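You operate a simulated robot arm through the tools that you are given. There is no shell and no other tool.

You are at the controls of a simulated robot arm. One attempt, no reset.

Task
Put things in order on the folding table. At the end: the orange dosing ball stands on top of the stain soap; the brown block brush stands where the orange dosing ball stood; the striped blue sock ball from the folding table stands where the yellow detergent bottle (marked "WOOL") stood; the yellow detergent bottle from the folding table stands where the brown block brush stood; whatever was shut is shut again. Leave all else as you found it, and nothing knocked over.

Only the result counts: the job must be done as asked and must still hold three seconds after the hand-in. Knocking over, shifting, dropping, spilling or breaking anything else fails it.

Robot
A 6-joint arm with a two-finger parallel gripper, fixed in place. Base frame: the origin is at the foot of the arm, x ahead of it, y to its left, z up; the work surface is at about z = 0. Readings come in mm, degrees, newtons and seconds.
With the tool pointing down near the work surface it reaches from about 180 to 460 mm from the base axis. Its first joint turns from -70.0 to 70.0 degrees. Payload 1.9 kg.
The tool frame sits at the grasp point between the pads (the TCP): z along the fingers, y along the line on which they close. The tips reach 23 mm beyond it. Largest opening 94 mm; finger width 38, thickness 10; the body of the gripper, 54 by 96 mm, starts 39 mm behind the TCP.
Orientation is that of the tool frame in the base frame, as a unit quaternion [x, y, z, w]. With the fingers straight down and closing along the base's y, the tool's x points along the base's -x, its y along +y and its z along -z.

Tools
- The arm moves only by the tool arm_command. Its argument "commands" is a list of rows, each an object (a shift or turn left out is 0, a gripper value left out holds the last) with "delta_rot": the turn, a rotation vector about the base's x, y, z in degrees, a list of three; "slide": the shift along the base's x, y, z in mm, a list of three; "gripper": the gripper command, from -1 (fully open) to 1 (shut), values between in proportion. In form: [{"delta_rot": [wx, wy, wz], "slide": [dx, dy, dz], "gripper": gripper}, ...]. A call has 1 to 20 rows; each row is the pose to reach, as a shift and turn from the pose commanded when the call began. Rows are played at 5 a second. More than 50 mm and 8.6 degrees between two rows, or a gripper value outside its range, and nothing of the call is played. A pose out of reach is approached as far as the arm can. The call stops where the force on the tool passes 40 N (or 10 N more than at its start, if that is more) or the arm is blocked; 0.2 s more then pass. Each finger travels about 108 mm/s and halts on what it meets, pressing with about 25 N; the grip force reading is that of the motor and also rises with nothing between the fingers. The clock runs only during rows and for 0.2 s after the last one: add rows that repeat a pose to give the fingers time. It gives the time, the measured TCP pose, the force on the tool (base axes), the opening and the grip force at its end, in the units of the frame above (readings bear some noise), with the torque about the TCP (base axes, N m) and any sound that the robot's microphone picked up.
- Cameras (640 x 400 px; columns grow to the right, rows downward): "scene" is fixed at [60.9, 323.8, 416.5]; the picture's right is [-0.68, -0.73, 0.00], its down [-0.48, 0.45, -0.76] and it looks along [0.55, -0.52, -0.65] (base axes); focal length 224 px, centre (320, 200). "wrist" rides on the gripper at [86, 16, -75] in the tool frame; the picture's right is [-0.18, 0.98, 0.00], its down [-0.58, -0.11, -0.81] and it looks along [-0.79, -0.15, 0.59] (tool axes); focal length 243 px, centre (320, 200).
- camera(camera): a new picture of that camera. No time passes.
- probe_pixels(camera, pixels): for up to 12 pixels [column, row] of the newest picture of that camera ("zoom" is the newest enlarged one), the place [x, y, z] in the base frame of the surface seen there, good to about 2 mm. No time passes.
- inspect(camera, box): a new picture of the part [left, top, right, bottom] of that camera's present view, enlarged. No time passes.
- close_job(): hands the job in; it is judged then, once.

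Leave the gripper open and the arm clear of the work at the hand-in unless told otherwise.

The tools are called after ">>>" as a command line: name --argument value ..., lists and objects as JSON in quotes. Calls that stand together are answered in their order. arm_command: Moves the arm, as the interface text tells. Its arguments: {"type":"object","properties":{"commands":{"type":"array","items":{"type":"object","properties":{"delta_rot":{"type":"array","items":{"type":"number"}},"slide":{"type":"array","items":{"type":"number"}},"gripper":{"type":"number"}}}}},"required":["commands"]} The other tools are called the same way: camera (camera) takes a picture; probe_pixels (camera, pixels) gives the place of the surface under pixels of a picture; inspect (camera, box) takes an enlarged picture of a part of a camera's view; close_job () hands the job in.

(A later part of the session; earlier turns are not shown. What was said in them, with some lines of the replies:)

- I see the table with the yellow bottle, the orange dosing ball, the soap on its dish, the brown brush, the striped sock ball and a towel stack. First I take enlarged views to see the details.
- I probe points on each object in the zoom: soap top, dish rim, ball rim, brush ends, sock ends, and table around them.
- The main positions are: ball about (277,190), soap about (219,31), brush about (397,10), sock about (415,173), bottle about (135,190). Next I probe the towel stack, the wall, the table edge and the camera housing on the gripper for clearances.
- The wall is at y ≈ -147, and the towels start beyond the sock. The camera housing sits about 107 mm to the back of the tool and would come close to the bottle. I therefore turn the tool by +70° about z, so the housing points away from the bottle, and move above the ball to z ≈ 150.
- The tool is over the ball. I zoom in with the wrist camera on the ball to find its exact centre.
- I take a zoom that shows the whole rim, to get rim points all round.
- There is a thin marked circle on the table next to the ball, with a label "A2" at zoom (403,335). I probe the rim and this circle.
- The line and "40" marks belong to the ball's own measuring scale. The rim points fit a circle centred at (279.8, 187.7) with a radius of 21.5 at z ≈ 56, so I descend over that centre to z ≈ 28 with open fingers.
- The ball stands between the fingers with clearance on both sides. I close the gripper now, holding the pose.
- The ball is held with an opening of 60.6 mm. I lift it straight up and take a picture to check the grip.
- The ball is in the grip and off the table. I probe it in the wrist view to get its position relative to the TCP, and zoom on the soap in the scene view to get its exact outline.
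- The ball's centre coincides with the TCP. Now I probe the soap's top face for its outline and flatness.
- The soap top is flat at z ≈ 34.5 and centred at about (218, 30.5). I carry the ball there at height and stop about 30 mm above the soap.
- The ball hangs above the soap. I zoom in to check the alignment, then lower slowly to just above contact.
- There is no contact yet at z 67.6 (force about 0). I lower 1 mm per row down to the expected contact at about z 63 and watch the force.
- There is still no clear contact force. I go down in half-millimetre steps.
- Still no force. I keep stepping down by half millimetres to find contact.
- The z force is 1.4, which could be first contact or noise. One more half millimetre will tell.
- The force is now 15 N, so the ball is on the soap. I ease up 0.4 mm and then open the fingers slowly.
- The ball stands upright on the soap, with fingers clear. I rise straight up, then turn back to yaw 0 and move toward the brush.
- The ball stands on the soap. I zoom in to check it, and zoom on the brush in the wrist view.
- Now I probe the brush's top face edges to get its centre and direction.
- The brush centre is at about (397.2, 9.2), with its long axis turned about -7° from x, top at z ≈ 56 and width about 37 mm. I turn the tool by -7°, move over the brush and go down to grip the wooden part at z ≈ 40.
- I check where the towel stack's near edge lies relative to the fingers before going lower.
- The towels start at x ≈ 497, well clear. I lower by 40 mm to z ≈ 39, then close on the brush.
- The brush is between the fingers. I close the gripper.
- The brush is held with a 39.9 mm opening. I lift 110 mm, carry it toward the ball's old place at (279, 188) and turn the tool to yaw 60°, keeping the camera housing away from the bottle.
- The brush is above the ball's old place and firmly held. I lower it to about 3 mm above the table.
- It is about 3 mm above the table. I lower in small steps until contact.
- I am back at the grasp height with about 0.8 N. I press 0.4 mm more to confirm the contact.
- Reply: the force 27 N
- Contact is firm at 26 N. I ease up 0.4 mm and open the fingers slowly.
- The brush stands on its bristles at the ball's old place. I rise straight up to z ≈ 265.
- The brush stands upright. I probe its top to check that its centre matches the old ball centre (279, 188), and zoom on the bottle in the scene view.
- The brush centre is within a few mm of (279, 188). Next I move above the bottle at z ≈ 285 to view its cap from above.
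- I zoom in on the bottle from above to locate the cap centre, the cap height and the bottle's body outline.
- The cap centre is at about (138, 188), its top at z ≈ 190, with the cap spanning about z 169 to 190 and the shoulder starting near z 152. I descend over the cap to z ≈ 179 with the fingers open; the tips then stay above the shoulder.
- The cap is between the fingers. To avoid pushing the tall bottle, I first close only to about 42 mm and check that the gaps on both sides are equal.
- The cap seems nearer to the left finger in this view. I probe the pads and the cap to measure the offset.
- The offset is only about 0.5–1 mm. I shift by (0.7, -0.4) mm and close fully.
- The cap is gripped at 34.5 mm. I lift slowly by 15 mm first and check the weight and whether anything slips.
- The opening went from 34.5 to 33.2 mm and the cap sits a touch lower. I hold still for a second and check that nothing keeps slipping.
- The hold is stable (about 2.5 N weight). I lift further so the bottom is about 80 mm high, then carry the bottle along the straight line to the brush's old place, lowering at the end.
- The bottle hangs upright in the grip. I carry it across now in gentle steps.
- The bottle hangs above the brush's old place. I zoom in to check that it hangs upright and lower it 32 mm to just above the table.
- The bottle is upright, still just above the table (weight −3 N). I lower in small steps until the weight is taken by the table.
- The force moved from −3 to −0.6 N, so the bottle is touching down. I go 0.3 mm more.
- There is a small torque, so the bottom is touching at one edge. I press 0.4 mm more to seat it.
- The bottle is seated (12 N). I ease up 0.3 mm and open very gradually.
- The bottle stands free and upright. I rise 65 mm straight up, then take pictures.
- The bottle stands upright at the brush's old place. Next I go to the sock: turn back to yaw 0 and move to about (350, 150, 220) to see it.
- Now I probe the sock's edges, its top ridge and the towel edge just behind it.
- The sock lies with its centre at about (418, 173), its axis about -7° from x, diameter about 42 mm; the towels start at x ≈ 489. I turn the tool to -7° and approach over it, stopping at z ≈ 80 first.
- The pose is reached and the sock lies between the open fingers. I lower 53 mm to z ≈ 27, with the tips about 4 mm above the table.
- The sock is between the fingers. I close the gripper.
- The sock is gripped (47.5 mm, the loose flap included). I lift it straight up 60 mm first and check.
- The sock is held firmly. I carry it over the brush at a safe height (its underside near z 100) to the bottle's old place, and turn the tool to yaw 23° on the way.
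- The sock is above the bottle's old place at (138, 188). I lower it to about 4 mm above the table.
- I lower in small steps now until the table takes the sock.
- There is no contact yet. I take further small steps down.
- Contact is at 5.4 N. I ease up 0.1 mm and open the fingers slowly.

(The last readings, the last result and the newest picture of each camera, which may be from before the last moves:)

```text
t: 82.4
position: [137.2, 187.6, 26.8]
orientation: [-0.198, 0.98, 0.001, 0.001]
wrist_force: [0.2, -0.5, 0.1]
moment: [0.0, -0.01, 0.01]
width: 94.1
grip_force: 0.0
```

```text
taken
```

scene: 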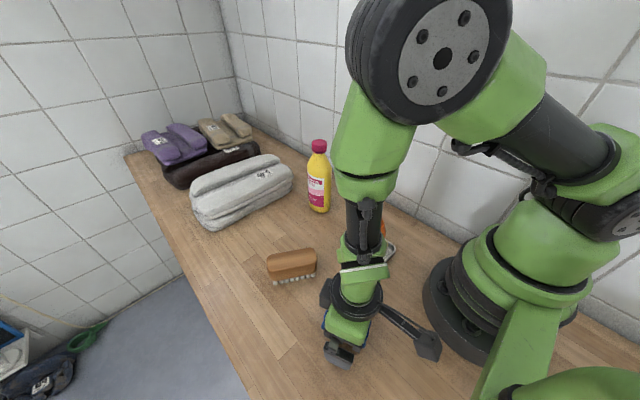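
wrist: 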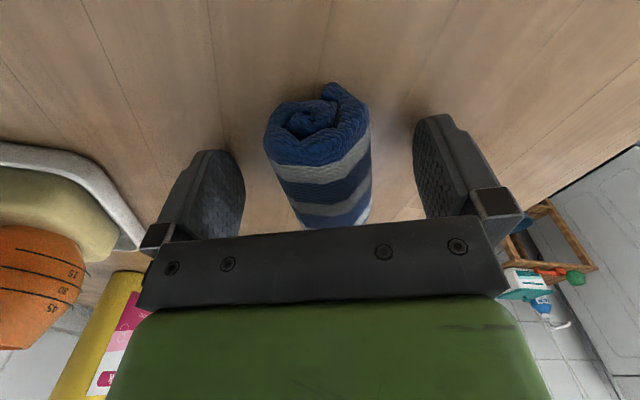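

The sock rests free. I rise straight up well clear and move back toward the start pose.

>>> arm_command --commands '[{"slide": [0, 0, 5], "gripper": -1}, {"slide": [0, 0, 18]}, {"slide": [0, 0, 38]}, {"slide": [0, 0, 65]}, {"slide": [0, 0, 100]}, {"slide": [0, 0, 135]}, {"slide": [0, 0, 170]}, {"slide": [0, 0, 205]}, {"slide": [15, 0, 235]}, {"slide": [40, 0, 248]}, {"slide": [70, -2, 248]}, {"slide": [100, -4, 248]}, {"slide": [125, -6, 248]}, {"slide": [138, -8, 248]}, {"slide": [138, -8, 248]}]'

>>> camera --camera "scene"

>>> camera --camera "wrist"

```text
t: 85.6
position: [274.6, 178.7, 275.1]
orientation: [-0.2, 0.98, 0.001, 0.0]
wrist_force: [-0.1, -0.2, 0.4]
moment: [-0.02, 0.02, 0.02]
width: 94.0
grip_force: 0.0
```

```text
taken
```

scene: 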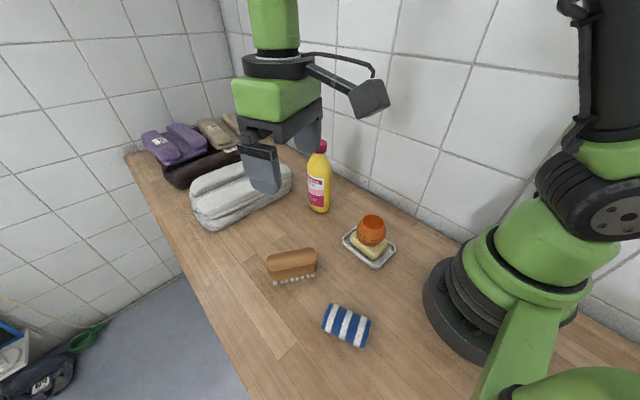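

```text
taken
```

wrist: 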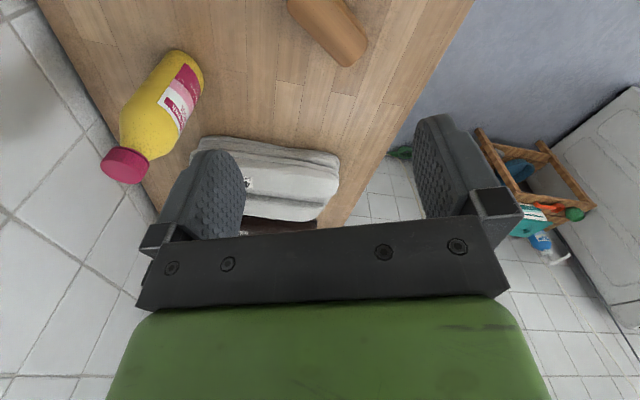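

Everything is placed. I zoom in and probe the final positions of the sock, brush, ball and bottle to confirm them.

>>> inspect --camera "scene" --box '[250, 200, 430, 360]'

>>> probe_pixels --camera "scene" --pixels '[[334, 307], [368, 322], [324, 324], [360, 345], [346, 318], [318, 146], [318, 180], [372, 222], [362, 228], [382, 226], [268, 258], [314, 250]]'

>>> inspect --camera "scene" --box '[270, 130, 400, 275]'

```text
2.50 times, centred on (340, 280) of scene
```

zoom: 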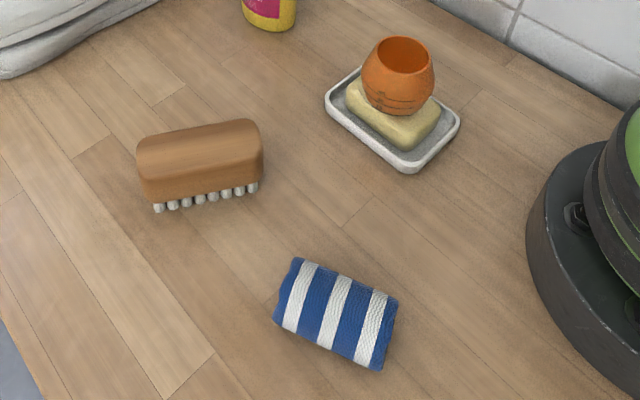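

```text
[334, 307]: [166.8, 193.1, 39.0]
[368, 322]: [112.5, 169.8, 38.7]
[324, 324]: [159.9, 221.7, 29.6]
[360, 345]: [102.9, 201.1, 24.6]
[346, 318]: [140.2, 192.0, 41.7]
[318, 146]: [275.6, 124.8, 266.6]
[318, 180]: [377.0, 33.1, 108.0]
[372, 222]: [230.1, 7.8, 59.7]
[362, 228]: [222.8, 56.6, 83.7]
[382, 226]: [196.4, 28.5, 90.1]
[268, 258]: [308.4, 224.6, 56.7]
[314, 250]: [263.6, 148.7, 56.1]
```

```text
2.76 times, centred on (335, 202) of scene
```

zoom: 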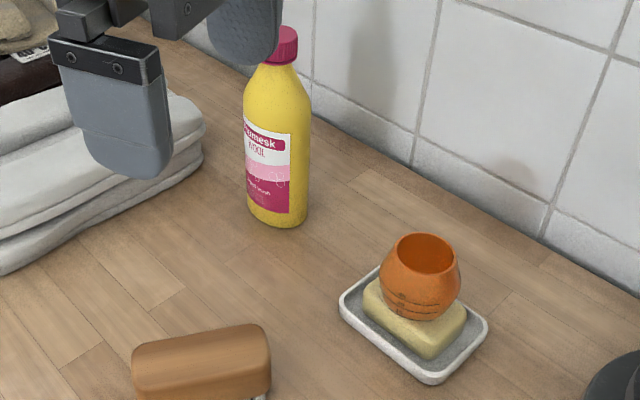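

The sock centre is about (137, 189), the brush is about (278, 190), and the ball stands upright on the soap. I probe the bottle and the dish corners one last time.

>>> probe_pixels --camera "zoom" --pixels '[[288, 32], [288, 60], [250, 120], [308, 130], [276, 226], [252, 205], [305, 215], [342, 300], [485, 330], [430, 378], [405, 235], [455, 265]]'

```text
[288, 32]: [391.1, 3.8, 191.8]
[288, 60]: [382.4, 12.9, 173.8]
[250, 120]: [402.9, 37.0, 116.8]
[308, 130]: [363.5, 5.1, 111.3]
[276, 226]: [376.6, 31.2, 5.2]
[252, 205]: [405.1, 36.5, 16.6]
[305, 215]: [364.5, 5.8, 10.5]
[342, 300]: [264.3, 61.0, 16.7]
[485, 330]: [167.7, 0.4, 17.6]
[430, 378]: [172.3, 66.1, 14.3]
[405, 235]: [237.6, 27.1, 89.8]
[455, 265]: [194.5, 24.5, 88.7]
```

All positions match: the bottle is upright at about (396, 9), the dish has not moved, the ball stands on the soap, and the gripper is open and clear at z ≈ 275. I hand in the job.

>>> close_job

```text
The job is handed in.
```

The job is handed in, with all four items moved and standing upright in my last pictures. I have not seen the judging result.

| Item | Where it stands now | Target |
|---|---|---|
| Orange dosing ball | On top of the stain soap | Centre of the soap, about (218, 31) |
| Brown block brush | About (278, 190), on its bristles | Ball's old place, about (279, 188) |
| Yellow "WOOL" bottle | About (396, 9) | Brush's old place, about (397, 9) |
| Striped blue sock ball | About (137, 189) | Bottle's old place, about (138, 188) |

- **Accuracy:** these positions come from camera probes, which are good to about 2 mm.
- **Orientation:** the brush and the sock now point in a different direction than before, because I turned them to keep the gripper's camera clear and the wrist turn small. The task named only positions.
- **Everything else:** the soap dish probed at the same place as before, and I saw no change in the towels. I gripped the bottle by its cap, and it stayed on; I found nothing else that had been shut.
- **Arm:** the gripper is open and clear of the table at z ≈ 275.
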